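You operate a simulated robot arm through the tools that you are given. There is no shell and no other tool. Be economical: measure what you need, move in short steps, check, and stop when the job is done.

Carry out the task below with a simulated two-armed robot. There is one attempt and no reset: what you move stays moved.

TASK
Carry the brown fruit bowl with both arms and set it on the top of the breakfast counter.
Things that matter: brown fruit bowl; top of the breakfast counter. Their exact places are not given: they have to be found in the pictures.

The check looks at the end state, three seconds after you hand in, the way a careful person would. Anything else that was tipped, shoved, dropped, spilled or broken makes it a failure.

THE ROBOT
Two 7-joint arms with two-finger parallel grippers on one trunk, on a base that drives. Base frame: it is fixed to the floor where the robot stands at the start and does not move with it; the origin is under the middle of the robot, x ahead of it, y to its left, z up; the surface under the hand at the start is at about z = 740. Lengths are in mm, angles in degrees, forces in N, time in s.
The left shoulder is at the start at [124, 171, 1162], the right one opposite. With the tool pointing down near the work surface each hand reaches from about 100 to 880 mm from the robot's upright axis, wherever it stands, measured 20 degrees to its own side. Places, roughly: top of the breakfast counter [-900, 2500, 900]. Payload 4.4 kg a hand.
The TCP of each hand is the grasp point between the finger pads, 23 mm short of the fingertips. In the tool frame z runs along the fingers and y along their closing line. Largest opening 94 mm; finger width 38, thickness 10; the body of the gripper, 54 by 96 mm, starts 39 mm behind the TCP.
Orientation is that of the tool frame in the base frame, as a unit quaternion [w, x, y, z]. With the fingers straight down and closing along the base's y, the tool's x points along the base's -x, its y along +y and its z along -z.

THE INTERFACE
- The arms move only by the tool send_rows. It takes "left_plan", "right_plan" or both (then of equal length, played together; a hand with none holds still); each is a list of rows, each a list of 3 entries, a list of its own where there are three numbers: the shift along the tool's x, y, z in mm, then the turn, a rotation vector about the tool's x, y, z in degrees, then the finger opening in mm, from 0 to 94. In form: [[[x, y, z], [rx, ry, rz], claw], ...]. A call has 1 to 12 rows; each row is the pose to reach, as a shift and turn from the pose commanded when the call began, along the tool's axes at that moment. Each row takes 0.2 s and may step no farther than 50 mm and 8.6 degrees from the row before; otherwise, or with a gripper value out of range, the whole call is refused. A pose out of reach is approached as far as the arm can. The call stops where the force on the tool passes 40 N (or 10 N more than at its start, if that is more) or the arm is blocked; 0.2 s more then pass. Each finger travels about 72 mm/s and halts on what it meets, pressing with about 34 N; the grip force reading is that of the motor and also rises with nothing between the fingers. The clock runs only during rows and for 0.2 s after the last one: add rows that repeat a pose to give the fingers time. It gives the time, the measured TCP pose, the force on the tool (base axes), the opening and the grip force at its end, in the units of the frame above (readings bear some noise), with the torque about the TCP (base axes, N m) and any sound that the robot's microphone picked up.
- Cameras (640 x 400 px; columns grow to the right, rows downward): "scene" is now at [235.7, -5.7, 1268.5]; the picture's right is [-0.02, -1.00, 0.00], its down [-0.73, 0.01, -0.68] and it looks along [0.68, -0.01, -0.73] (base axes); focal length 286 px, centre (320, 200). "left" rides on the left gripper at [86, -16, -75] in its tool frame; the picture's right is [0.18, 0.98, 0.00], its down [-0.58, 0.11, -0.81] and it looks along [-0.79, 0.15, 0.59] (tool axes); focal length 243 px, centre (320, 200). "right" rides on the right gripper at [86, 16, -74] in its tool frame; the picture's right is [-0.18, 0.98, 0.00], its down [-0.58, -0.11, -0.81] and it looks along [-0.79, -0.15, 0.59] (tool axes); focal length 243 px, centre (320, 200).
- capture(camera): a new picture of that camera. No time passes.
- lift_body(by): slides the trunk up (or, below 0, down) by that many mm; the arms and the scene camera ride with it, the base frame stays. It gives what a move gives, with no picture.
- roll_base(legs): drives the robot by 1 to 6 legs, each [ahead, left, turn to the left] in mm, mm and degrees, along the robot's own axes; the way and the turn of a leg run together, so that a leg with both is an arc; at most 1500 mm and 180 degrees a leg. The arms and the cameras ride along, it lands a little off, and it stops where it bumps. It gives what a move gives.
- pan_tilt(pan, tilt): turns the head with the scene camera to pan (to the left, within 80 degrees either way) and tilt (down, from -29 to 69), counted from straight ahead of the robot. It gives what a move gives.
- locate(camera, pixels): there is no depth. For up to 12 entries [column, row, z] of the newest picture of that camera ("zoom" is the newest enlarged one), the place [x, y] in the base frame at which the ray of that pixel passes the height z, good to about 3 mm, but the place of the scene camera against the robot may be out by one fixed shift of up to 25 mm in any direction. No time passes.
- inspect(camera, box): a new picture of the part [left, top, right, bottom] of that camera's present view, enlarged. No time passes.
- sign_off(): hands the job in; it is judged then, once.

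Keep the steps short. Do not move on a guess: measure, check each grasp and each placing, and mend mistakes. In all there are 80 turns and 58 pictures (those below and enlarged ones count). Leave the grippers open and the arms clear of the work at the hand-in unless told otherwise, and finish with a single line.

The tools are called by a JSON object that holds its "api" and its "payload". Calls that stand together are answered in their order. send_rows: Moves the arms, as the interface text tells. Its arguments: {"type":"object","properties":{"left_plan":{"type":"array","items":{"type":"array"}},"right_plan":{"type":"array","items":{"type":"array"}}},"required":[]} The other tools are called the same way: lift_body (by) slides the trunk up or down; roll_base (legs) drives the base; pan_tilt (pan, tilt) turns the head that bears the scene camera; capture (camera) takes a picture; locate (camera, pixels) gives the place at which the rays of pixels pass given heights; inspect (camera, box) takes an enlarged picture of a part of a camera's view; sign_off () hands the job in.

At the start:

```text
time_s: 0.0
left_tcp_pos: [532.9, 241.3, 1031.1]
left_tool_rot: [0.001, 0.001, 1.0, 0.0]
left_force: [-0.1, -0.4, -0.2]
left_torque: [-0.02, -0.02, 0.05]
left_grip_width: 93.9
left_grasp_force: 0.0
right_tcp_pos: [465.5, -173.3, 1080.8]
right_tool_rot: [0.0, -0.001, 1.0, 0.0]
right_force: [-1.4, 0.1, 0.9]
right_torque: [0.02, 0.02, -0.01]
right_grip_width: 94.0
right_grasp_force: 0.0
trunk travel left (down, up): [-175.0, 213.0]
robot x, y, heading: [-1.1, 0.9, 0.3]
head pan, tilt: [-1.0, 47.0]
```

scene: 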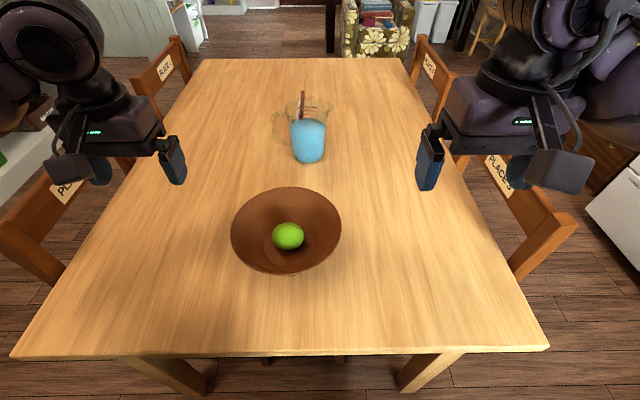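
right: 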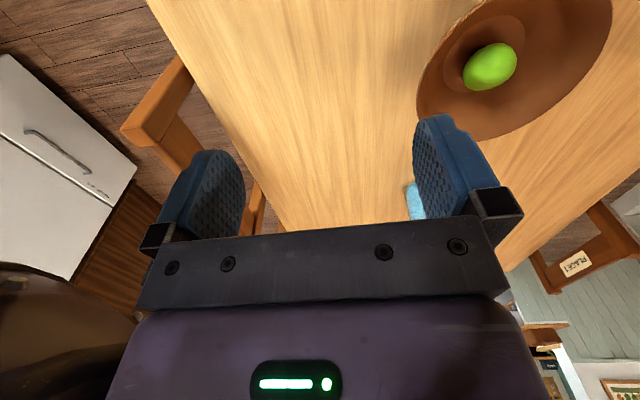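
left: 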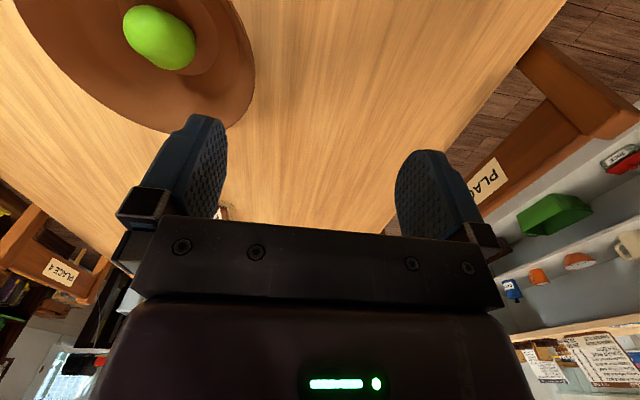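

The bowl sits near (287,232) in the scene view, with a green fruit in it. I'll enlarge the view and measure the rim.

{"api": "inspect", "payload": {"camera": "scene", "box": [207, 160, 367, 290]}}

{"api": "locate", "payload": {"camera": "scene", "pixels": [[231, 235, 820], [341, 235, 820], [287, 187, 820], [287, 275, 820], [231, 235, 740], [341, 235, 740], [288, 275, 740], [288, 187, 740], [308, 160, 740], [10, 355, 740], [548, 350, 740]]}}

{"api": "locate", "payload": {"camera": "left", "pixels": [[254, 80, 820], [170, 133, 820], [160, 40, 800], [230, 127, 820]]}}

{"api": "locate", "payload": {"camera": "right", "pixels": [[418, 90, 820], [480, 138, 820], [490, 65, 800], [611, 20, 820]]}}

```text
3.08 times, centred on (287, 225) of scene
```

zoom: 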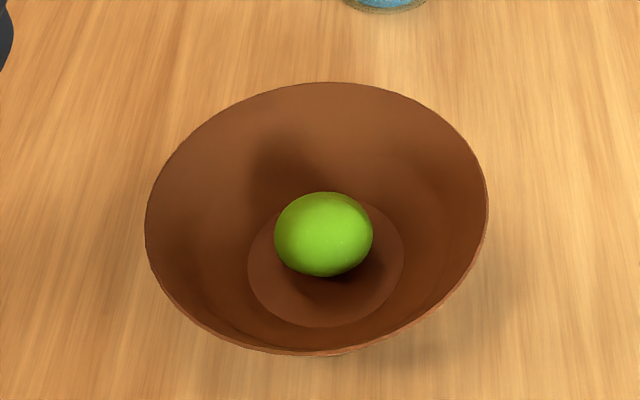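

```text
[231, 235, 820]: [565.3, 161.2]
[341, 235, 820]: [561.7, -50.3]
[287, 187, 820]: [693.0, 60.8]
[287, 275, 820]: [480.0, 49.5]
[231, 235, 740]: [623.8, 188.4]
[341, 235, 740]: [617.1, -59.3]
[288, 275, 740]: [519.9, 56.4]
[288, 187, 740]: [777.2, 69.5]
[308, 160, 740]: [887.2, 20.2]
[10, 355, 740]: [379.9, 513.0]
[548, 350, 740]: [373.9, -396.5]
```

```text
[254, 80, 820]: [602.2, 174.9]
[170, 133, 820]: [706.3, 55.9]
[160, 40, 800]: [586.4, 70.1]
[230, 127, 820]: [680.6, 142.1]
```

```text
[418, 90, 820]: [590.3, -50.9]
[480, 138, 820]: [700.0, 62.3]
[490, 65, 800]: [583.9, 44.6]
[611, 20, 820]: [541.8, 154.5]
```

From both wrist views the fruit is centred near (597,58,777), and the rim has R≈110 at z≈807. Before touching anything, I'll look left toward the counter.

{"api": "pan_tilt", "payload": {"pan": 78, "tilt": 25}}

{"api": "capture", "payload": {"camera": "scene"}}

```text
time_s: 1.5
left_tcp_pos: [531.9, 240.5, 1031.9]
left_tool_rot: [0.0, -0.001, 1.0, -0.001]
left_force: [0.3, -0.1, 0.5]
left_torque: [0.01, 0.0, 0.04]
left_grip_width: 94.2
left_grasp_force: 0.1
right_tcp_pos: [465.5, -172.1, 1080.1]
right_tool_rot: [0.0, 0.0, 1.0, 0.001]
right_force: [0.6, -0.5, 0.3]
right_torque: [0.02, 0.0, 0.0]
right_grip_width: 93.8
right_grasp_force: 0.0
trunk travel left (down, up): [-175.0, 213.0]
robot x, y, heading: [3.3, 0.8, -0.1]
head pan, tilt: [78.0, 25.0]
```

```text
53 pictures are left
```

scene: 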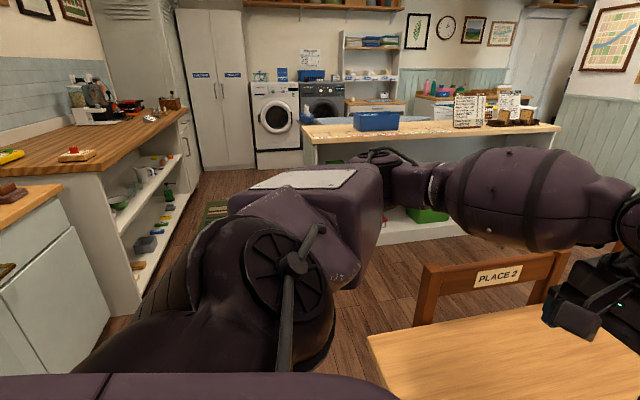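

Two candidate counters are visible: one on the left and an island ahead. I'll locate both at z=900.

{"api": "locate", "payload": {"camera": "scene", "pixels": [[303, 130, 900], [560, 130, 900], [310, 142, 900], [100, 170, 900], [185, 112, 900], [0, 172, 900], [60, 187, 900], [105, 330, 0], [165, 290, 0], [205, 168, 0], [395, 240, 0], [160, 110, 900]]}}

{"api": "inspect", "payload": {"camera": "scene", "box": [0, 60, 240, 210]}}

{"api": "inspect", "payload": {"camera": "scene", "box": [290, 60, 570, 235]}}

```text
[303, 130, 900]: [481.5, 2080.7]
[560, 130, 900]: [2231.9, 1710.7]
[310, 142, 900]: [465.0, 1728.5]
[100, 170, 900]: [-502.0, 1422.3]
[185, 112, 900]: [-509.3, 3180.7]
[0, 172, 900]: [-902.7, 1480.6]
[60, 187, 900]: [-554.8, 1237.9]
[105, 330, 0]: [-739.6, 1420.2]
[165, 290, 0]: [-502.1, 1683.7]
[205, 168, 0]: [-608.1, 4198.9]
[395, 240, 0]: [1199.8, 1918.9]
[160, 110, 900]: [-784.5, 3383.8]
```

```text
2.67 times, centred on (120, 135) of scene
```

zoom: 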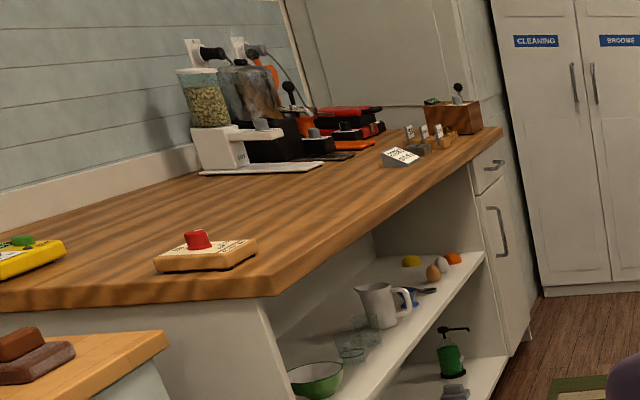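

```text
2.29 times, centred on (430, 148) of scene
```

zoom: 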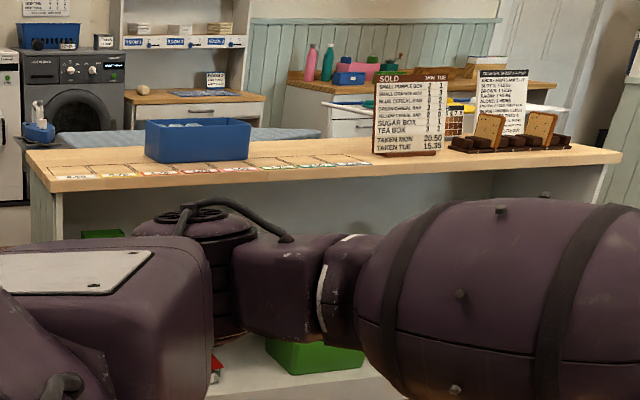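

The left counter's front edge is at x≈-505, running y≈1420–3180. The hint point lies in that range, so this is the breakfast counter. There is clear space on it between the red-knob board and the machines. Next I turn the head back to the table and bring both hands to a tilted stand-off beside the bowl.

{"api": "pan_tilt", "payload": {"pan": 0, "tilt": 47}}

{"api": "send_rows", "payload": {"left_plan": [[[-8, 1, 18], [5.6, 0, 0], 70], [[-16, 2, 36], [11.2, 0, 0], 60], [[-24, 3, 54], [16.8, 0, 0], 60], [[-32, 4, 72], [22.5, 0, 0], 60], [[-40, 4, 91], [28.1, 0, 0], 60], [[-48, 5, 109], [33.7, 0, 0], 60], [[-56, 6, 127], [39.4, 0, 0], 60], [[-65, 6, 146], [45, 0, 0], 60]], "right_plan": [[[-17, 4, 24], [-5.6, 0, 0], 70], [[-34, 9, 48], [-11.2, 0, 0], 60], [[-50, 13, 73], [-16.8, 0, 0], 60], [[-67, 17, 97], [-22.5, 0, 0], 60], [[-84, 22, 121], [-28.1, 0, 0], 60], [[-101, 26, 145], [-33.7, 0, 0], 60], [[-118, 31, 170], [-39.4, 0, 0], 60], [[-134, 35, 194], [-45, 0, 0], 60]]}}

{"api": "capture", "payload": {"camera": "left"}}

{"api": "capture", "payload": {"camera": "right"}}

{"api": "capture", "payload": {"camera": "scene"}}

```text
time_s: 3.0
left_tcp_pos: [532.0, 242.4, 1030.5]
left_tool_rot: [-0.001, -0.001, 1.0, 0.0]
left_force: [0.2, 0.2, 0.2]
left_torque: [-0.01, 0.01, -0.03]
left_grip_width: 93.9
left_grasp_force: 0.0
right_tcp_pos: [465.4, -173.3, 1080.4]
right_tool_rot: [0.0, 0.0, 1.0, 0.0]
right_force: [0.0, 0.0, 0.1]
right_torque: [-0.02, -0.02, -0.01]
right_grip_width: 94.1
right_grasp_force: 0.1
trunk travel left (down, up): [-175.0, 213.0]
robot x, y, heading: [0.0, 5.6, -0.2]
head pan, tilt: [0.0, 47.0]
```

```text
time_s: 4.8
left_tcp_pos: [597.8, 247.8, 884.2]
left_tool_rot: [-0.001, -0.001, 0.923, -0.384]
left_force: [0.3, -0.5, 0.1]
left_torque: [-0.08, 0.02, -0.03]
left_grip_width: 59.8
left_grasp_force: 0.1
right_tcp_pos: [599.4, -138.4, 886.2]
right_tool_rot: [0.0, 0.0, 0.923, 0.384]
right_force: [0.2, 0.1, -0.5]
right_torque: [0.0, 0.03, 0.02]
right_grip_width: 60.0
right_grasp_force: 0.0
trunk travel left (down, up): [-175.0, 213.0]
robot x, y, heading: [-0.9, -2.4, 0.0]
head pan, tilt: [0.0, 47.0]
```

```text
50 pictures are left
```

left: 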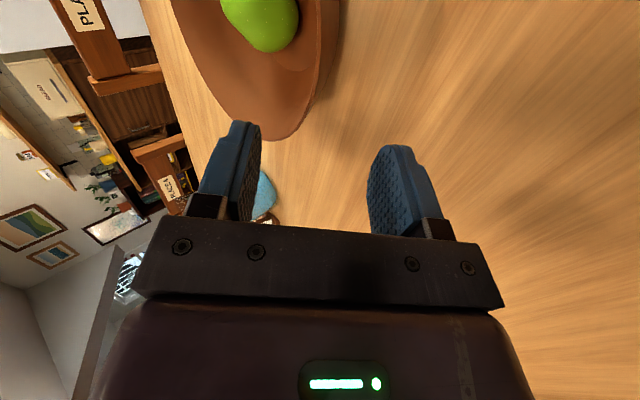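

```text
49 pictures are left
```

right: 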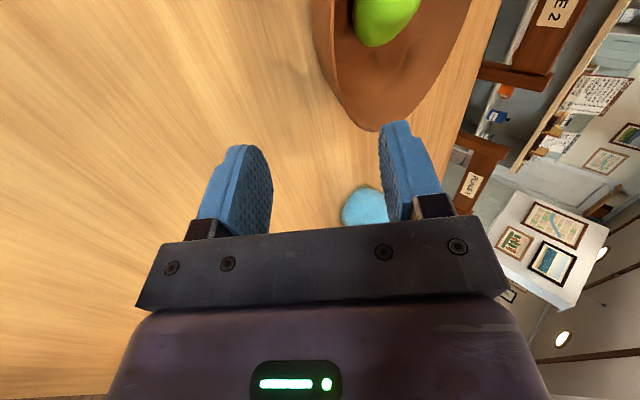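

```text
48 pictures are left
```

scene: 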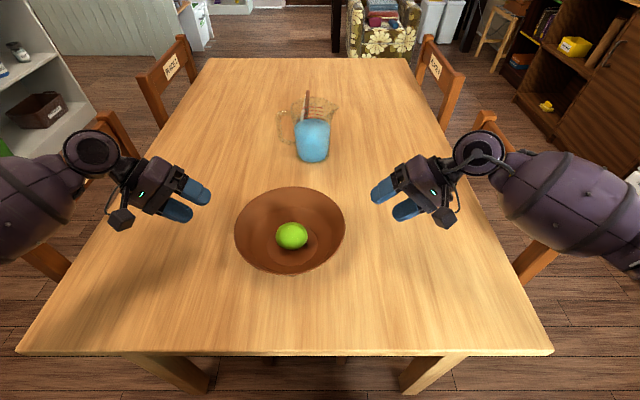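

I'll zoom on the rim in both wrist views to pin down its height and centre.

{"api": "inspect", "payload": {"camera": "left", "box": [160, 0, 400, 150]}}

{"api": "inspect", "payload": {"camera": "right", "box": [260, 0, 500, 150]}}

```text
2.67 times, centred on (280, 75) of left
```

zoom: 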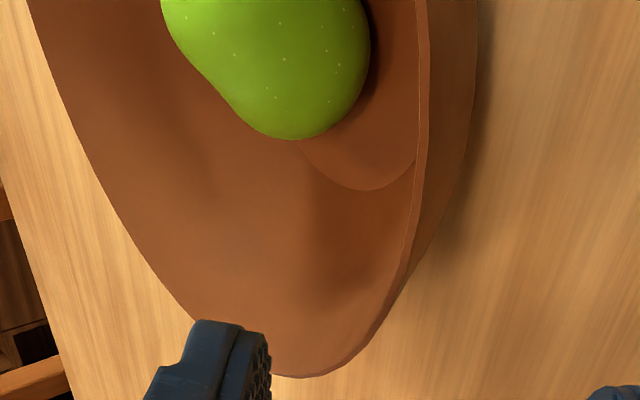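

```text
2.67 times, centred on (380, 75) of right
```

zoom: 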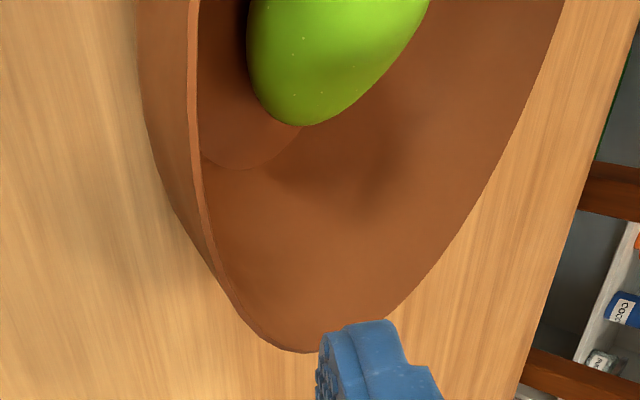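

Locating several rim points from both views at z=807.

{"api": "locate", "payload": {"camera": "left", "pixels": [[321.2, 0, 807], [320.5, 37.5, 807], [314.5, 86, 807], [300.6, 123.8, 807], [268.75, 141.4, 807], [171, 0, 807], [197.5, 71, 807], [225, 112, 807]]}}

{"api": "locate", "payload": {"camera": "zoom", "pixels": [[190, 0, 807], [189, 100, 807], [204, 220, 807], [245, 320, 807], [300, 353, 807], [562, 0, 807], [510, 140, 807], [400, 302, 807]]}}

```text
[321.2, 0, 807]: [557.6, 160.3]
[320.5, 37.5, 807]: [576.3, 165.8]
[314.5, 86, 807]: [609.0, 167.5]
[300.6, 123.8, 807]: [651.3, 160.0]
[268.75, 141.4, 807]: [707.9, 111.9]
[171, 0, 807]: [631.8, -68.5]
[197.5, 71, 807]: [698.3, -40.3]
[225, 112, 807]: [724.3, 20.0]
```

```text
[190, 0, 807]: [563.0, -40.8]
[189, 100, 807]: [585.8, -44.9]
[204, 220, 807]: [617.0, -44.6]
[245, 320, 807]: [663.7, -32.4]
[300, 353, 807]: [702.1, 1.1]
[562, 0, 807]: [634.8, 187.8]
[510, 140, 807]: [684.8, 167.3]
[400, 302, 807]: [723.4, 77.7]
```

The rim fits a circle centred (603, 61), R≈112, at z≈813. I'll advance both hands to 35 mm short of the grip and check.

{"api": "send_rows", "payload": {"left_plan": [[[-2, 0, 27], [-2, 0, 0], 60], [[-4, -1, 54], [-4, 0, 0], 60], [[-5, -1.5, 80], [-4, 0, 0], 60]], "right_plan": [[[-1, 3, 30], [2, 0, 0], 60], [[-3, 6, 60], [4, 0, 0], 60], [[-3.6, 8.5, 91], [4, 0, 0], 60]]}}

{"api": "capture", "payload": {"camera": "left"}}

{"api": "capture", "payload": {"camera": "right"}}

```text
time_s: 5.6
left_tcp_pos: [601.6, 190.1, 828.3]
left_tool_rot: [0.001, -0.001, 0.937, -0.349]
left_force: [0.3, 0.1, 0.0]
left_torque: [0.02, 0.0, -0.02]
left_grip_width: 60.3
left_grasp_force: 0.0
right_tcp_pos: [603.4, -67.6, 828.9]
right_tool_rot: [0.0, 0.0, 0.937, 0.351]
right_force: [0.3, 0.4, -0.2]
right_torque: [-0.04, -0.01, -0.04]
right_grip_width: 60.1
right_grasp_force: 0.0
trunk travel left (down, up): [-175.0, 213.0]
robot x, y, heading: [-0.0, -3.5, 0.0]
head pan, tilt: [0.0, 47.0]
```

```text
45 pictures are left
```

left: 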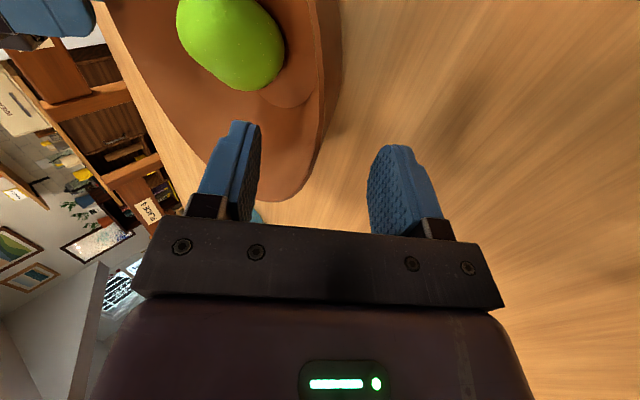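

```text
44 pictures are left
```

right: 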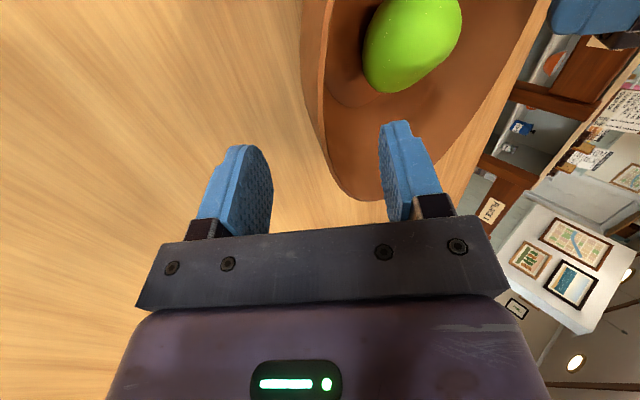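

The wall lies between the fingers on both sides. I'll advance the last 35 mm, still open.

{"api": "send_rows", "payload": {"left_plan": [[[-1, -1, 12], [0, 0, 0], 60], [[-1.5, -2, 24], [0, 0, 0], 60], [[-1.5, -2.6, 35], [0, 0, 0], 60]], "right_plan": [[[0, 1, 12], [0, 0, 0], 60], [[0, 2, 24], [0, 0, 0], 60], [[0, 2.7, 36], [0, 0, 0], 60]]}}

{"api": "capture", "payload": {"camera": "left"}}

{"api": "capture", "payload": {"camera": "right"}}

```text
time_s: 6.4
left_tcp_pos: [603.4, 165.0, 805.9]
left_tool_rot: [0.0, 0.001, 0.936, -0.351]
left_force: [-0.1, -0.4, 0.3]
left_torque: [0.01, 0.0, -0.01]
left_grip_width: 59.9
left_grasp_force: 0.1
right_tcp_pos: [603.4, -43.0, 802.4]
right_tool_rot: [0.001, 0.0, 0.937, 0.351]
right_force: [0.7, 0.5, -0.2]
right_torque: [0.0, 0.0, 0.02]
right_grip_width: 59.9
right_grasp_force: 0.1
trunk travel left (down, up): [-175.0, 213.0]
robot x, y, heading: [0.8, -1.5, 0.0]
head pan, tilt: [0.0, 47.0]
```

```text
43 pictures are left
```

left: 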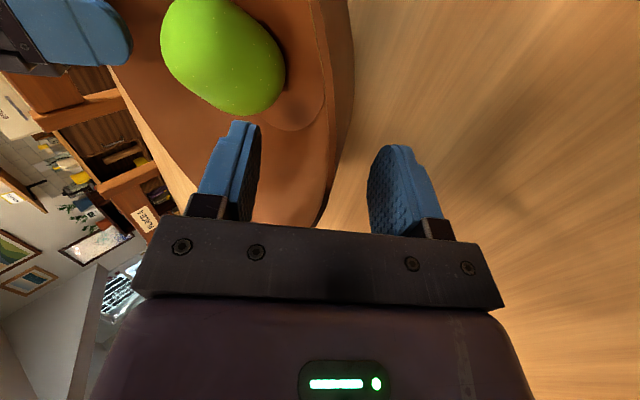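

```text
42 pictures are left
```

right: 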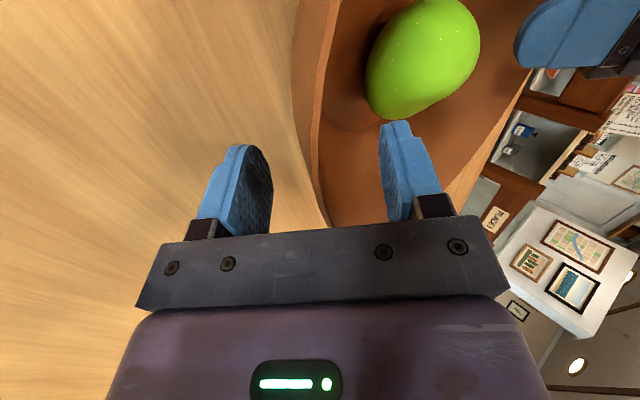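

Both hands straddle the rim. I'll close both together, gradually.

{"api": "send_rows", "payload": {"left_plan": [[[0, 0, 0], [0, 0, 0], 45], [[0, 0, 0], [0, 0, 0], 32], [[0, 0, 0], [0, 0, 0], 20], [[0, 0, 0], [0, 0, 0], 12], [[0, 0, 0], [0, 0, 0], 5], [[0, 0, 0], [0, 0, 0], 0], [[0, 0, 0], [0, 0, 0], 0], [[0, 0, 0], [0, 0, 0], 0]], "right_plan": [[[0, 0, 0], [0, 0, 0], 45], [[0, 0, 0], [0, 0, 0], 32], [[0, 0, 0], [0, 0, 0], 20], [[0, 0, 0], [0, 0, 0], 12], [[0, 0, 0], [0, 0, 0], 5], [[0, 0, 0], [0, 0, 0], 0], [[0, 0, 0], [0, 0, 0], 0], [[0, 0, 0], [0, 0, 0], 0]]}}

{"api": "capture", "payload": {"camera": "scene"}}

```text
time_s: 8.2
left_tcp_pos: [603.0, 165.7, 805.4]
left_tool_rot: [0.0, 0.0, 0.937, -0.349]
left_force: [0.8, 20.4, 0.2]
left_torque: [1.2, 0.31, 0.05]
left_grip_width: 16.5
left_grasp_force: 33.8
right_tcp_pos: [603.2, -43.9, 802.6]
right_tool_rot: [-0.001, 0.0, 0.937, 0.349]
right_force: [-3.1, -19.7, -0.1]
right_torque: [-1.33, -0.37, 0.48]
right_grip_width: 16.8
right_grasp_force: 33.8
trunk travel left (down, up): [-175.0, 213.0]
robot x, y, heading: [-0.1, 0.4, -0.0]
head pan, tilt: [0.0, 47.0]
```

```text
41 pictures are left
```

scene: 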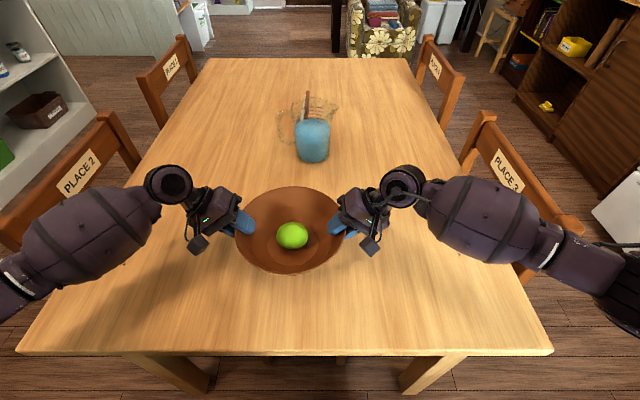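

Both hands grip (34 N each, 16.5 mm) and the side forces balance. I'll try a 40 mm lift with the trunk.

{"api": "lift_body", "payload": {"by": 40}}

{"api": "capture", "payload": {"camera": "scene"}}

{"api": "capture", "payload": {"camera": "left"}}

```text
time_s: 9.1
left_tcp_pos: [604.7, 167.8, 842.3]
left_tool_rot: [-0.002, -0.001, 0.937, -0.35]
left_force: [0.4, 27.4, -3.7]
left_torque: [1.29, -0.11, 0.22]
left_grip_width: 16.6
left_grasp_force: 34.4
right_tcp_pos: [603.9, -43.9, 841.6]
right_tool_rot: [-0.001, 0.001, 0.937, 0.349]
right_force: [-0.5, -27.5, -4.1]
right_torque: [-1.3, 0.12, -0.12]
right_grip_width: 16.6
right_grasp_force: 33.7
trunk travel left (down, up): [-215.0, 173.0]
robot x, y, heading: [-2.4, -0.3, 0.0]
head pan, tilt: [0.0, 47.0]
```

```text
40 pictures are left
```

scene: 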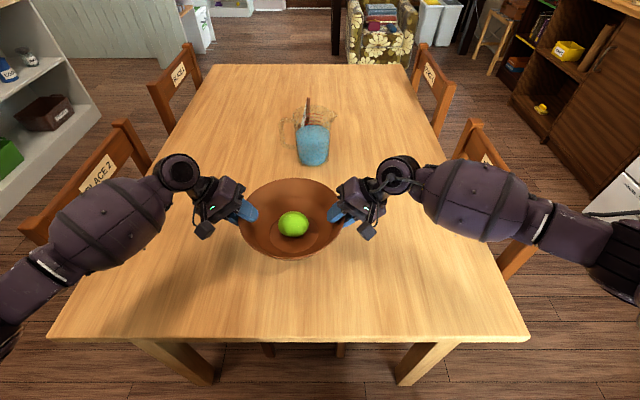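

```text
39 pictures are left
```

left: 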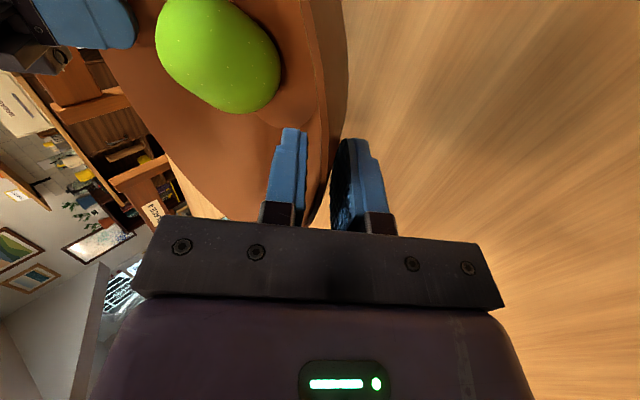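

The bowl is clear of the table at about 4 N per hand, level, with the fruit inside. The hands squeeze inward at 27 N, so I'll ease each out 1.5 mm and then raise the trunk.

{"api": "send_rows", "payload": {"left_plan": [[[0, 0.6, -0.5], [0, 0, 0], 0], [[0, 1.1, -1], [0, 0, 0], 0]], "right_plan": [[[0, -0.6, -0.5], [0, 0, 0], 0], [[0, -1.1, -1], [0, 0, 0], 0]]}}

{"api": "lift_body", "payload": {"by": 165}}

{"api": "pan_tilt", "payload": {"pan": 78, "tilt": 45}}

{"api": "capture", "payload": {"camera": "scene"}}

```text
time_s: 9.7
left_tcp_pos: [603.9, 165.6, 845.0]
left_tool_rot: [0.0, 0.001, 0.936, -0.351]
left_force: [-1.4, 19.0, -0.6]
left_torque: [1.17, 0.2, 0.24]
left_grip_width: 16.2
left_grasp_force: 34.0
right_tcp_pos: [601.8, -43.2, 844.3]
right_tool_rot: [0.0, 0.0, 0.936, 0.351]
right_force: [0.7, -19.8, -3.1]
right_torque: [-1.42, -0.19, -0.53]
right_grip_width: 17.1
right_grasp_force: 33.8
trunk travel left (down, up): [-215.0, 173.0]
robot x, y, heading: [-1.8, 1.9, -0.1]
head pan, tilt: [0.0, 47.0]
```

```text
time_s: 11.5
left_tcp_pos: [603.8, 166.6, 1009.0]
left_tool_rot: [0.0, 0.0, 0.937, -0.35]
left_force: [-1.4, 7.4, -2.0]
left_torque: [1.12, -0.29, -0.4]
left_grip_width: 16.5
left_grasp_force: 34.9
right_tcp_pos: [603.8, -42.6, 1008.7]
right_tool_rot: [-0.001, 0.001, 0.937, 0.35]
right_force: [2.7, -6.4, -2.6]
right_torque: [-1.14, 0.34, -0.18]
right_grip_width: 16.9
right_grasp_force: 34.0
trunk travel left (down, up): [-380.0, 8.0]
robot x, y, heading: [2.2, 3.5, 0.1]
head pan, tilt: [0.0, 47.0]
```

```text
time_s: 13.0
left_tcp_pos: [603.7, 165.8, 1008.4]
left_tool_rot: [0.0, 0.0, 0.936, -0.351]
left_force: [-2.1, 0.3, -1.1]
left_torque: [0.95, -0.12, 0.4]
left_grip_width: 16.5
left_grasp_force: 33.6
right_tcp_pos: [603.5, -44.9, 1009.6]
right_tool_rot: [-0.001, -0.001, 0.937, 0.35]
right_force: [1.0, 0.3, -3.4]
right_torque: [-1.2, 0.1, -0.58]
right_grip_width: 17.0
right_grasp_force: 33.7
trunk travel left (down, up): [-380.0, 8.0]
robot x, y, heading: [-1.2, -1.8, 0.2]
head pan, tilt: [78.0, 45.0]
```

```text
38 pictures are left
```

scene: 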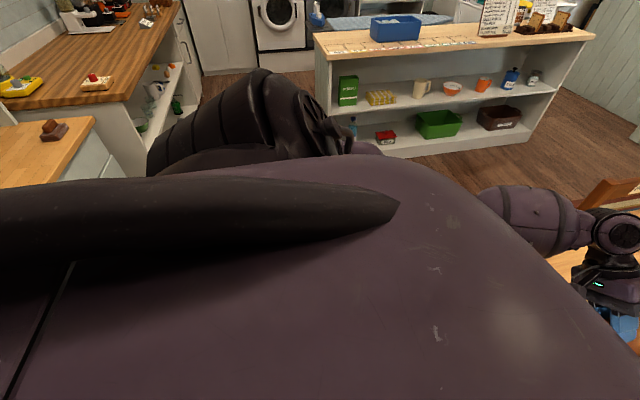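

Grip forces have settled. I'll locate the island end, counter corner and cabinet from this higher view.

{"api": "locate", "payload": {"camera": "scene", "pixels": [[316, 36, 900], [325, 57, 900], [350, 140, 0], [325, 62, 880], [142, 78, 900], [184, 3, 900], [127, 103, 900], [92, 116, 850], [595, 38, 900], [200, 75, 0], [97, 82, 900], [100, 20, 900]]}}

{"api": "inspect", "payload": {"camera": "scene", "box": [0, 0, 240, 150]}}

```text
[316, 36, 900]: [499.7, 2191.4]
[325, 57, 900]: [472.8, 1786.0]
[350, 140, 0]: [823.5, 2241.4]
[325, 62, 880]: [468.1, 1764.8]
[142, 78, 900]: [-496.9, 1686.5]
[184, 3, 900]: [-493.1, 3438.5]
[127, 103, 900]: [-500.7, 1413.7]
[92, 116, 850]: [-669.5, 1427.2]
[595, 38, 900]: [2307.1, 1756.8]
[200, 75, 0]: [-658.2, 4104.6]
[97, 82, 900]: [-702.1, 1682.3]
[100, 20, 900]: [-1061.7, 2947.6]
```

```text
2.67 times, centred on (120, 75) of scene
```

zoom: 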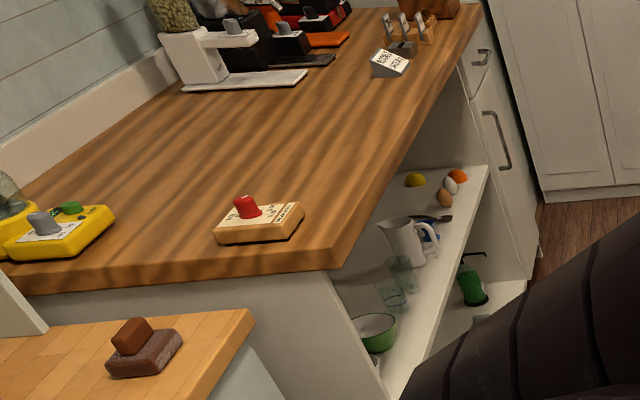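

The clear target zone on the counter is x≈-690, y≈2100, between the red-knob board at (-700,1680) and the card stands. For more clearance I'll raise both hands 50 mm together.

{"api": "send_rows", "payload": {"left_plan": [[[0, -3.3, -3.8], [0, 0, 0], 0], [[0, -6.6, -7.6], [0, 0, 0], 0], [[0, -9.9, -11.3], [0, 0, 0], 0], [[0, -13.1, -15.1], [0, 0, 0], 0], [[0, -16.4, -18.9], [0, 0, 0], 0], [[0, -19.7, -22.7], [0, 0, 0], 0], [[0, -23, -26.4], [0, 0, 0], 0], [[0, -26.2, -30.2], [0, 0, 0], 0], [[0, -29.5, -34], [0, 0, 0], 0], [[0, -32.8, -37.8], [0, 0, 0], 0]], "right_plan": [[[0, 3.3, -3.8], [0, 0, 0], 0], [[0, 6.6, -7.6], [0, 0, 0], 0], [[0, 9.9, -11.3], [0, 0, 0], 0], [[0, 13.1, -15.1], [0, 0, 0], 0], [[0, 16.4, -18.9], [0, 0, 0], 0], [[0, 19.7, -22.7], [0, 0, 0], 0], [[0, 23, -26.4], [0, 0, 0], 0], [[0, 26.2, -30.2], [0, 0, 0], 0], [[0, 29.5, -34], [0, 0, 0], 0], [[0, 32.8, -37.8], [0, 0, 0], 0]]}}

{"api": "pan_tilt", "payload": {"pan": 0, "tilt": 50}}

{"api": "capture", "payload": {"camera": "scene"}}

```text
time_s: 15.2
left_tcp_pos: [604.1, 166.3, 1059.8]
left_tool_rot: [-0.001, 0.0, 0.937, -0.349]
left_force: [0.3, -3.8, -1.7]
left_torque: [1.05, -0.1, 0.5]
left_grip_width: 16.2
left_grasp_force: 34.2
right_tcp_pos: [602.5, -44.4, 1057.8]
right_tool_rot: [-0.001, 0.0, 0.937, 0.351]
right_force: [0.4, 3.1, -2.9]
right_torque: [-1.11, 0.07, -0.39]
right_grip_width: 17.0
right_grasp_force: 33.9
trunk travel left (down, up): [-380.0, 8.0]
robot x, y, heading: [-0.5, -0.4, -0.1]
head pan, tilt: [78.0, 45.0]
```

```text
time_s: 16.8
left_tcp_pos: [603.9, 166.8, 1060.3]
left_tool_rot: [0.0, 0.0, 0.937, -0.35]
left_force: [4.2, -2.9, -1.9]
left_torque: [0.98, 0.25, 0.34]
left_grip_width: 16.2
left_grasp_force: 34.1
right_tcp_pos: [604.1, -43.2, 1057.8]
right_tool_rot: [0.0, 0.0, 0.936, 0.351]
right_force: [-3.5, 3.4, -3.1]
right_torque: [-1.08, -0.27, 0.49]
right_grip_width: 17.0
right_grasp_force: 34.1
trunk travel left (down, up): [-380.0, 8.0]
robot x, y, heading: [-1.5, -4.6, 0.0]
head pan, tilt: [0.0, 50.0]
```

```text
36 pictures are left
```

scene: 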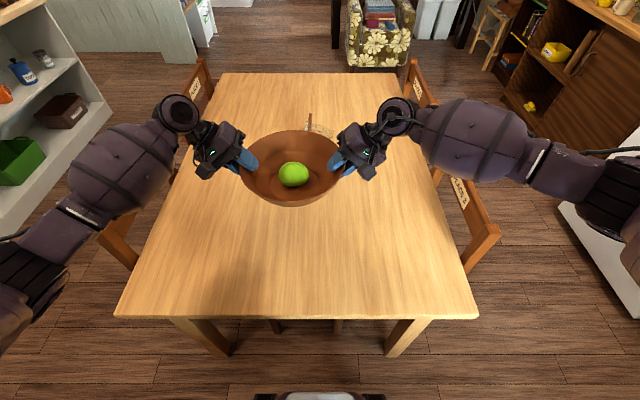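

The bowl is held level with the fruit in it. I'll check chair 2, the base front and the table edge before turning.

{"api": "locate", "payload": {"camera": "scene", "pixels": [[100, 215, 900], [138, 265, 900], [140, 265, 700], [320, 392, 250], [385, 397, 250], [255, 397, 250], [470, 265, 900], [500, 235, 900], [116, 316, 740]]}}

{"api": "pan_tilt", "payload": {"pan": 45, "tilt": 55}}

{"api": "capture", "payload": {"camera": "scene"}}

```text
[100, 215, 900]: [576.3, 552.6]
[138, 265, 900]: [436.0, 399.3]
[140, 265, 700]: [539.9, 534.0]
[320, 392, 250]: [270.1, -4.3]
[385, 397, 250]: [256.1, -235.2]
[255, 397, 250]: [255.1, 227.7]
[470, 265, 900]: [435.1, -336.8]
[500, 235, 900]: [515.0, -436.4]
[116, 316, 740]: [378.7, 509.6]
```

```text
time_s: 17.9
left_tcp_pos: [603.9, 166.9, 1059.8]
left_tool_rot: [0.0, 0.0, 0.937, -0.35]
left_force: [5.0, -2.3, -1.4]
left_torque: [1.03, 0.21, 0.4]
left_grip_width: 16.3
left_grasp_force: 33.8
right_tcp_pos: [603.5, -44.2, 1058.5]
right_tool_rot: [0.001, -0.001, 0.937, 0.351]
right_force: [-5.0, 2.7, -3.6]
right_torque: [-1.07, -0.2, 0.65]
right_grip_width: 17.2
right_grasp_force: 34.3
trunk travel left (down, up): [-380.0, 8.0]
robot x, y, heading: [-1.6, -2.3, -0.0]
head pan, tilt: [45.0, 55.0]
```

```text
35 pictures are left
```

scene: 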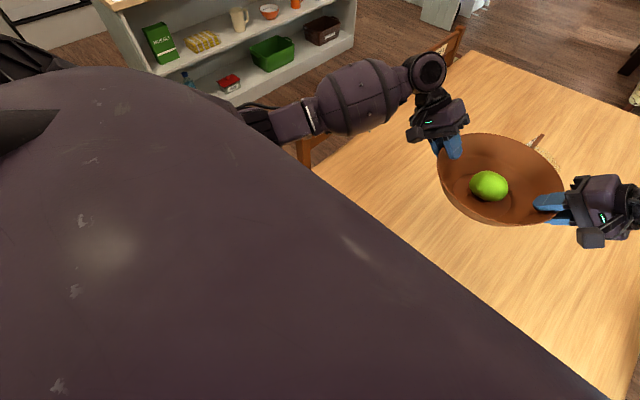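

The base corners (radius ≈350) clear the table edge at x≈375, and the bowl bottom (~1000) clears the chairs. I'll turn left 45° first, then check.

{"api": "roll_base", "payload": {"legs": [[0, 0, 15], [0, 0, 30]]}}

{"api": "pan_tilt", "payload": {"pan": 40, "tilt": 30}}

{"api": "capture", "payload": {"camera": "scene"}}

```text
time_s: 20.6
left_tcp_pos: [310.7, 544.9, 1059.0]
left_tool_rot: [0.133, -0.357, 0.866, -0.324]
left_force: [3.0, 4.1, -1.8]
left_torque: [0.57, 0.89, 0.44]
left_grip_width: 16.5
left_grasp_force: 34.4
right_tcp_pos: [458.9, 393.3, 1057.6]
right_tool_rot: [-0.133, -0.357, 0.866, 0.324]
right_force: [-4.2, -3.8, -3.1]
right_torque: [-0.63, -0.97, 0.68]
right_grip_width: 16.7
right_grasp_force: 33.7
trunk travel left (down, up): [-380.0, 8.0]
robot x, y, heading: [2.5, 0.9, 44.9]
head pan, tilt: [45.0, 55.0]
```

```text
time_s: 21.5
left_tcp_pos: [311.1, 544.1, 1059.1]
left_tool_rot: [0.134, -0.357, 0.866, -0.324]
left_force: [1.6, -0.7, -2.5]
left_torque: [0.79, 0.69, 0.51]
left_grip_width: 16.1
left_grasp_force: 34.6
right_tcp_pos: [459.6, 393.0, 1057.1]
right_tool_rot: [-0.133, -0.357, 0.866, 0.323]
right_force: [-1.0, 1.2, -2.9]
right_torque: [-0.85, -0.75, -0.41]
right_grip_width: 16.6
right_grasp_force: 34.1
trunk travel left (down, up): [-380.0, 8.0]
robot x, y, heading: [1.3, -1.4, 44.9]
head pan, tilt: [40.0, 30.0]
```

```text
34 pictures are left
```

scene: 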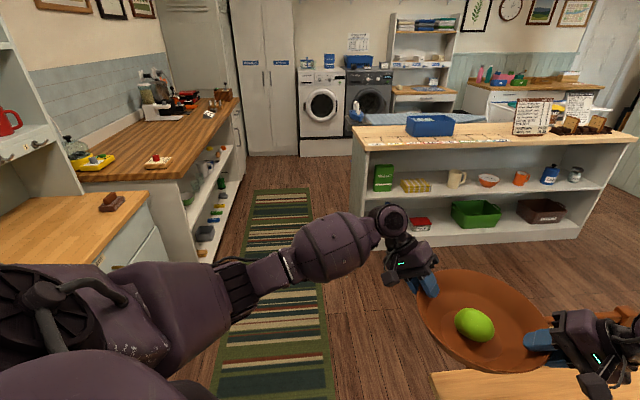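

The fruit has stayed in the bowl. I'll measure the left cabinet and hutch clearances before turning further.

{"api": "locate", "payload": {"camera": "scene", "pixels": [[148, 193, 850], [95, 262, 850], [170, 245, 0], [82, 195, 850], [20, 60, 1400], [239, 98, 900], [180, 180, 900], [155, 162, 900], [208, 118, 900], [353, 127, 900], [362, 150, 880], [275, 190, 0]]}}

{"api": "pan_tilt", "payload": {"pan": 79, "tilt": 30}}

{"api": "capture", "payload": {"camera": "scene"}}

```text
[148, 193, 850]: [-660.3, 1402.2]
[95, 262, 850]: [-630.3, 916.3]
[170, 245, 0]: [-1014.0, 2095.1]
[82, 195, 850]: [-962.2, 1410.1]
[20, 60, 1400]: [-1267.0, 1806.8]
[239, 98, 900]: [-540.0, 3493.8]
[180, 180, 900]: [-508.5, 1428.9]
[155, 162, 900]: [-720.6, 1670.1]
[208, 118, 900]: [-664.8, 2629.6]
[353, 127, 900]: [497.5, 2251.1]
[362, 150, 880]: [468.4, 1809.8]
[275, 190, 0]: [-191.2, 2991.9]
```

```text
time_s: 22.6
left_tcp_pos: [311.3, 543.9, 1059.5]
left_tool_rot: [0.134, -0.356, 0.866, -0.324]
left_force: [0.7, 0.6, -2.0]
left_torque: [0.82, 0.68, 0.73]
left_grip_width: 15.9
left_grasp_force: 33.8
right_tcp_pos: [459.1, 392.9, 1058.3]
right_tool_rot: [-0.134, -0.356, 0.866, 0.324]
right_force: [-1.1, -2.1, -2.0]
right_torque: [-0.85, -0.78, -0.39]
right_grip_width: 16.8
right_grasp_force: 34.3
trunk travel left (down, up): [-380.0, 8.0]
robot x, y, heading: [-2.2, -1.1, 44.7]
head pan, tilt: [79.0, 30.0]
```

```text
33 pictures are left
```

scene: 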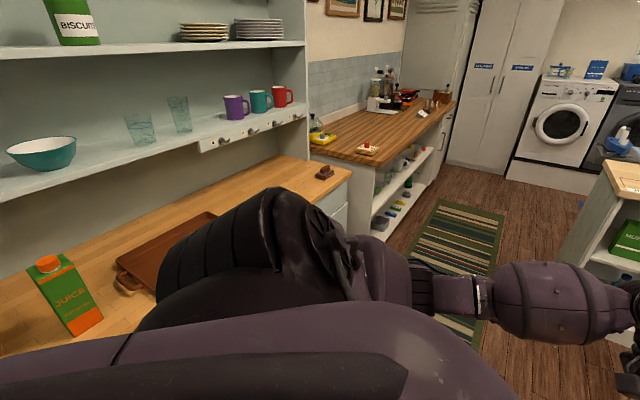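

The dresser front is at x≈-640, and the elbow should reach only about -500. I'll turn the remaining 45° and look ahead.

{"api": "roll_base", "payload": {"legs": [[0, 0, 25], [0, 0, 20]]}}

{"api": "pan_tilt", "payload": {"pan": 10, "tilt": 35}}

{"api": "capture", "payload": {"camera": "scene"}}

```text
time_s: 25.4
left_tcp_pos: [-167.4, 603.3, 1060.5]
left_tool_rot: [-0.248, 0.663, -0.662, 0.247]
left_force: [-5.3, 4.7, -1.3]
left_torque: [-0.22, 1.11, 0.39]
left_grip_width: 16.4
left_grasp_force: 34.0
right_tcp_pos: [42.2, 602.0, 1057.3]
right_tool_rot: [0.247, 0.663, -0.662, -0.247]
right_force: [4.7, -5.4, -2.0]
right_torque: [0.27, -1.13, 0.56]
right_grip_width: 16.7
right_grasp_force: 34.3
trunk travel left (down, up): [-380.0, 8.0]
robot x, y, heading: [1.6, -1.9, 90.0]
head pan, tilt: [79.0, 30.0]
```

```text
time_s: 26.8
left_tcp_pos: [-168.8, 604.0, 1058.4]
left_tool_rot: [-0.247, 0.663, -0.662, 0.247]
left_force: [0.4, 0.3, -1.6]
left_torque: [0.21, 0.99, 0.52]
left_grip_width: 16.0
left_grasp_force: 33.4
right_tcp_pos: [43.4, 602.9, 1058.2]
right_tool_rot: [0.247, 0.664, -0.662, -0.246]
right_force: [0.7, -1.4, -3.3]
right_torque: [-0.11, -1.09, -0.37]
right_grip_width: 16.8
right_grasp_force: 34.4
trunk travel left (down, up): [-380.0, 8.0]
robot x, y, heading: [1.4, -1.5, 90.3]
head pan, tilt: [10.0, 35.0]
```

```text
32 pictures are left
```

scene: 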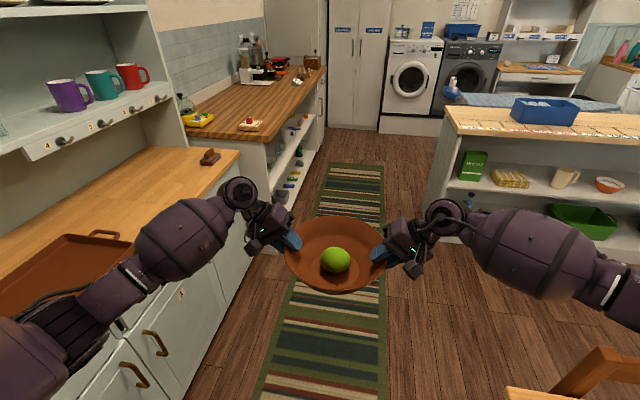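

The aisle ahead is clear. I'll shift right 50 mm to clear the dresser, then drive ahead 1000 mm.

{"api": "roll_base", "payload": {"legs": [[0, -50, 0], [500, 0, 0], [500, 0, 0]]}}

{"api": "capture", "payload": {"camera": "scene"}}

```text
time_s: 33.0
left_tcp_pos: [-125.3, 1603.2, 1058.5]
left_tool_rot: [-0.248, 0.665, -0.66, 0.246]
left_force: [-9.6, 5.1, -2.4]
left_torque: [-0.23, 1.14, 0.34]
left_grip_width: 16.2
left_grasp_force: 34.5
right_tcp_pos: [86.3, 1603.5, 1057.5]
right_tool_rot: [0.249, 0.663, -0.662, -0.246]
right_force: [9.0, -4.5, -3.0]
right_torque: [0.26, -1.13, 0.59]
right_grip_width: 16.7
right_grasp_force: 34.3
trunk travel left (down, up): [-380.0, 8.0]
robot x, y, heading: [45.2, 1002.0, 90.4]
head pan, tilt: [10.0, 35.0]
```

```text
31 pictures are left
```

scene: 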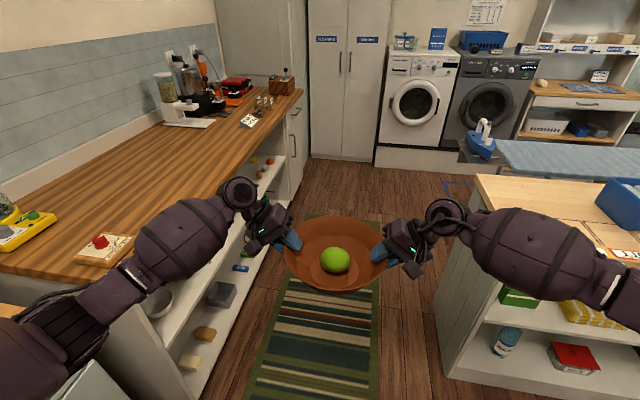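

All is steady. I'll locate the counter's free area and the nearby items from here.

{"api": "locate", "payload": {"camera": "scene", "pixels": [[134, 240, 900], [75, 262, 900], [108, 230, 900], [240, 125, 900], [165, 125, 900], [213, 122, 900], [215, 190, 900], [300, 92, 900], [480, 180, 900], [470, 245, 700]]}}

{"api": "roll_base", "payload": {"legs": [[350, 0, 0]]}}

{"api": "pan_tilt", "payload": {"pan": 65, "tilt": 35}}

{"api": "capture", "payload": {"camera": "scene"}}

```text
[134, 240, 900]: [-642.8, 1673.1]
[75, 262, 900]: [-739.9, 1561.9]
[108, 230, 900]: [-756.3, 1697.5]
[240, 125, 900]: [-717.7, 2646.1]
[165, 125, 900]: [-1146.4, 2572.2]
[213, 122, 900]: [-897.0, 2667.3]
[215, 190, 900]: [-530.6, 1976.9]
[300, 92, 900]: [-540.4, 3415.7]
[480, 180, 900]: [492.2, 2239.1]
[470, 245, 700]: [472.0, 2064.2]
```

```text
time_s: 35.2
left_tcp_pos: [-126.8, 1954.6, 1058.3]
left_tool_rot: [-0.247, 0.665, -0.66, 0.247]
left_force: [-1.2, 2.7, -1.9]
left_torque: [0.18, 1.04, 0.7]
left_grip_width: 16.2
left_grasp_force: 33.7
right_tcp_pos: [85.7, 1955.4, 1057.1]
right_tool_rot: [0.249, 0.665, -0.66, -0.245]
right_force: [2.3, -3.7, -2.6]
right_torque: [-0.11, -1.07, -0.33]
right_grip_width: 16.7
right_grasp_force: 34.7
trunk travel left (down, up): [-380.0, 8.0]
robot x, y, heading: [46.1, 1351.3, 90.1]
head pan, tilt: [10.0, 35.0]
```

```text
time_s: 36.5
left_tcp_pos: [-127.0, 1954.8, 1059.5]
left_tool_rot: [-0.248, 0.665, -0.66, 0.246]
left_force: [0.8, 2.0, -1.5]
left_torque: [-0.22, 0.95, 0.3]
left_grip_width: 15.7
left_grasp_force: 33.8
right_tcp_pos: [85.3, 1955.0, 1057.0]
right_tool_rot: [0.248, 0.664, -0.661, -0.245]
right_force: [0.8, -2.6, -2.0]
right_torque: [0.23, -0.99, 0.42]
right_grip_width: 16.5
right_grasp_force: 33.7
trunk travel left (down, up): [-380.0, 8.0]
robot x, y, heading: [40.5, 1353.2, 90.3]
head pan, tilt: [65.0, 35.0]
```

```text
30 pictures are left
```

scene: 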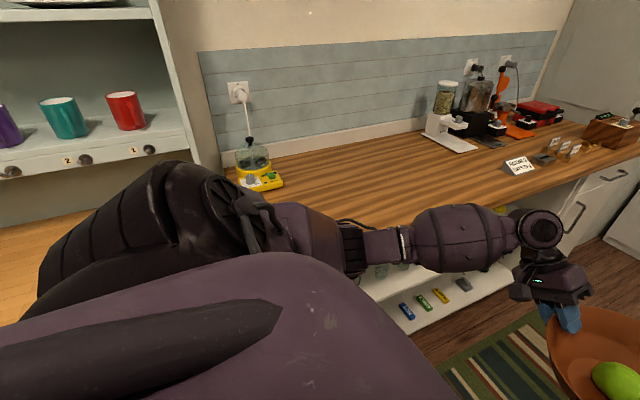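

The free zone is y≈1800–2550, x≈-530 to -1100. I'll turn left 90° here, above open floor and the counter corner.

{"api": "roll_base", "payload": {"legs": [[0, 0, 30], [0, 0, 30], [0, 0, 30]]}}

{"api": "pan_tilt", "payload": {"pan": -15, "tilt": 40}}

{"api": "capture", "payload": {"camera": "scene"}}

```text
time_s: 41.3
left_tcp_pos: [-560.1, 1183.2, 1059.3]
left_tool_rot: [-0.349, 0.937, 0.003, -0.001]
left_force: [-2.2, -9.3, -2.5]
left_torque: [-1.08, 0.2, 0.73]
left_grip_width: 15.9
left_grasp_force: 33.8
right_tcp_pos: [-559.2, 1396.5, 1057.7]
right_tool_rot: [0.349, 0.937, 0.001, 0.001]
right_force: [3.3, 9.4, -1.7]
right_torque: [1.11, -0.11, -0.32]
right_grip_width: 16.6
right_grasp_force: 34.3
trunk travel left (down, up): [-380.0, 8.0]
robot x, y, heading: [47.6, 1352.3, -180.2]
head pan, tilt: [65.0, 35.0]
```

```text
time_s: 42.8
left_tcp_pos: [-560.0, 1182.6, 1059.2]
left_tool_rot: [-0.35, 0.937, 0.002, -0.001]
left_force: [-4.4, -0.9, -0.7]
left_torque: [-0.96, -0.23, 0.28]
left_grip_width: 15.9
left_grasp_force: 33.6
right_tcp_pos: [-559.2, 1395.1, 1057.4]
right_tool_rot: [0.348, 0.938, 0.001, 0.001]
right_force: [3.1, 0.6, -2.8]
right_torque: [1.01, 0.23, 0.47]
right_grip_width: 16.5
right_grasp_force: 34.1
trunk travel left (down, up): [-380.0, 8.0]
robot x, y, heading: [42.5, 1349.1, -179.7]
head pan, tilt: [-15.0, 40.0]
```

```text
29 pictures are left
```

scene: 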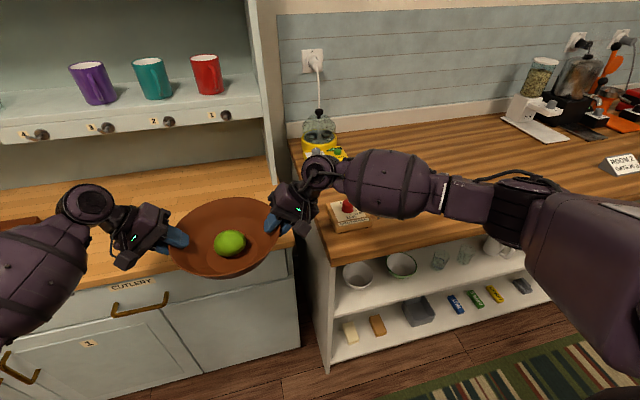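

The board and its knob sit below and behind the bowl's path. I'll strafe right toward the clear zone in steps.

{"api": "roll_base", "payload": {"legs": [[0, -430, 0], [0, -430, 0]]}}

{"api": "pan_tilt", "payload": {"pan": 0, "tilt": 45}}

{"api": "capture", "payload": {"camera": "scene"}}

```text
time_s: 51.0
left_tcp_pos: [-560.6, 2044.8, 1058.1]
left_tool_rot: [-0.349, 0.937, 0.002, -0.001]
left_force: [-4.3, -11.3, -0.8]
left_torque: [-1.08, -0.23, 0.34]
left_grip_width: 15.8
left_grasp_force: 33.9
right_tcp_pos: [-558.6, 2258.8, 1057.8]
right_tool_rot: [0.349, 0.937, 0.0, 0.001]
right_force: [4.0, 11.9, -1.7]
right_torque: [1.09, 0.24, 0.48]
right_grip_width: 15.9
right_grasp_force: 34.3
trunk travel left (down, up): [-380.0, 8.0]
robot x, y, heading: [42.5, 2210.2, -180.1]
head pan, tilt: [-15.0, 40.0]
```

```text
time_s: 51.8
left_tcp_pos: [-560.7, 2045.3, 1058.5]
left_tool_rot: [-0.349, 0.937, 0.001, -0.001]
left_force: [-2.7, -0.2, -1.3]
left_torque: [-0.95, -0.31, 0.24]
left_grip_width: 16.0
left_grasp_force: 33.9
right_tcp_pos: [-558.5, 2258.9, 1057.9]
right_tool_rot: [0.349, 0.937, 0.0, 0.002]
right_force: [2.4, -0.6, -2.6]
right_torque: [0.93, 0.29, 0.38]
right_grip_width: 16.2
right_grasp_force: 33.7
trunk travel left (down, up): [-380.0, 8.0]
robot x, y, heading: [42.0, 2215.2, -179.9]
head pan, tilt: [0.0, 45.0]
```

```text
28 pictures are left
```

scene: 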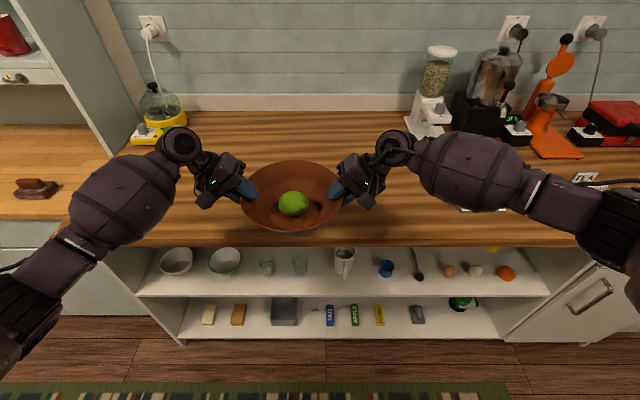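

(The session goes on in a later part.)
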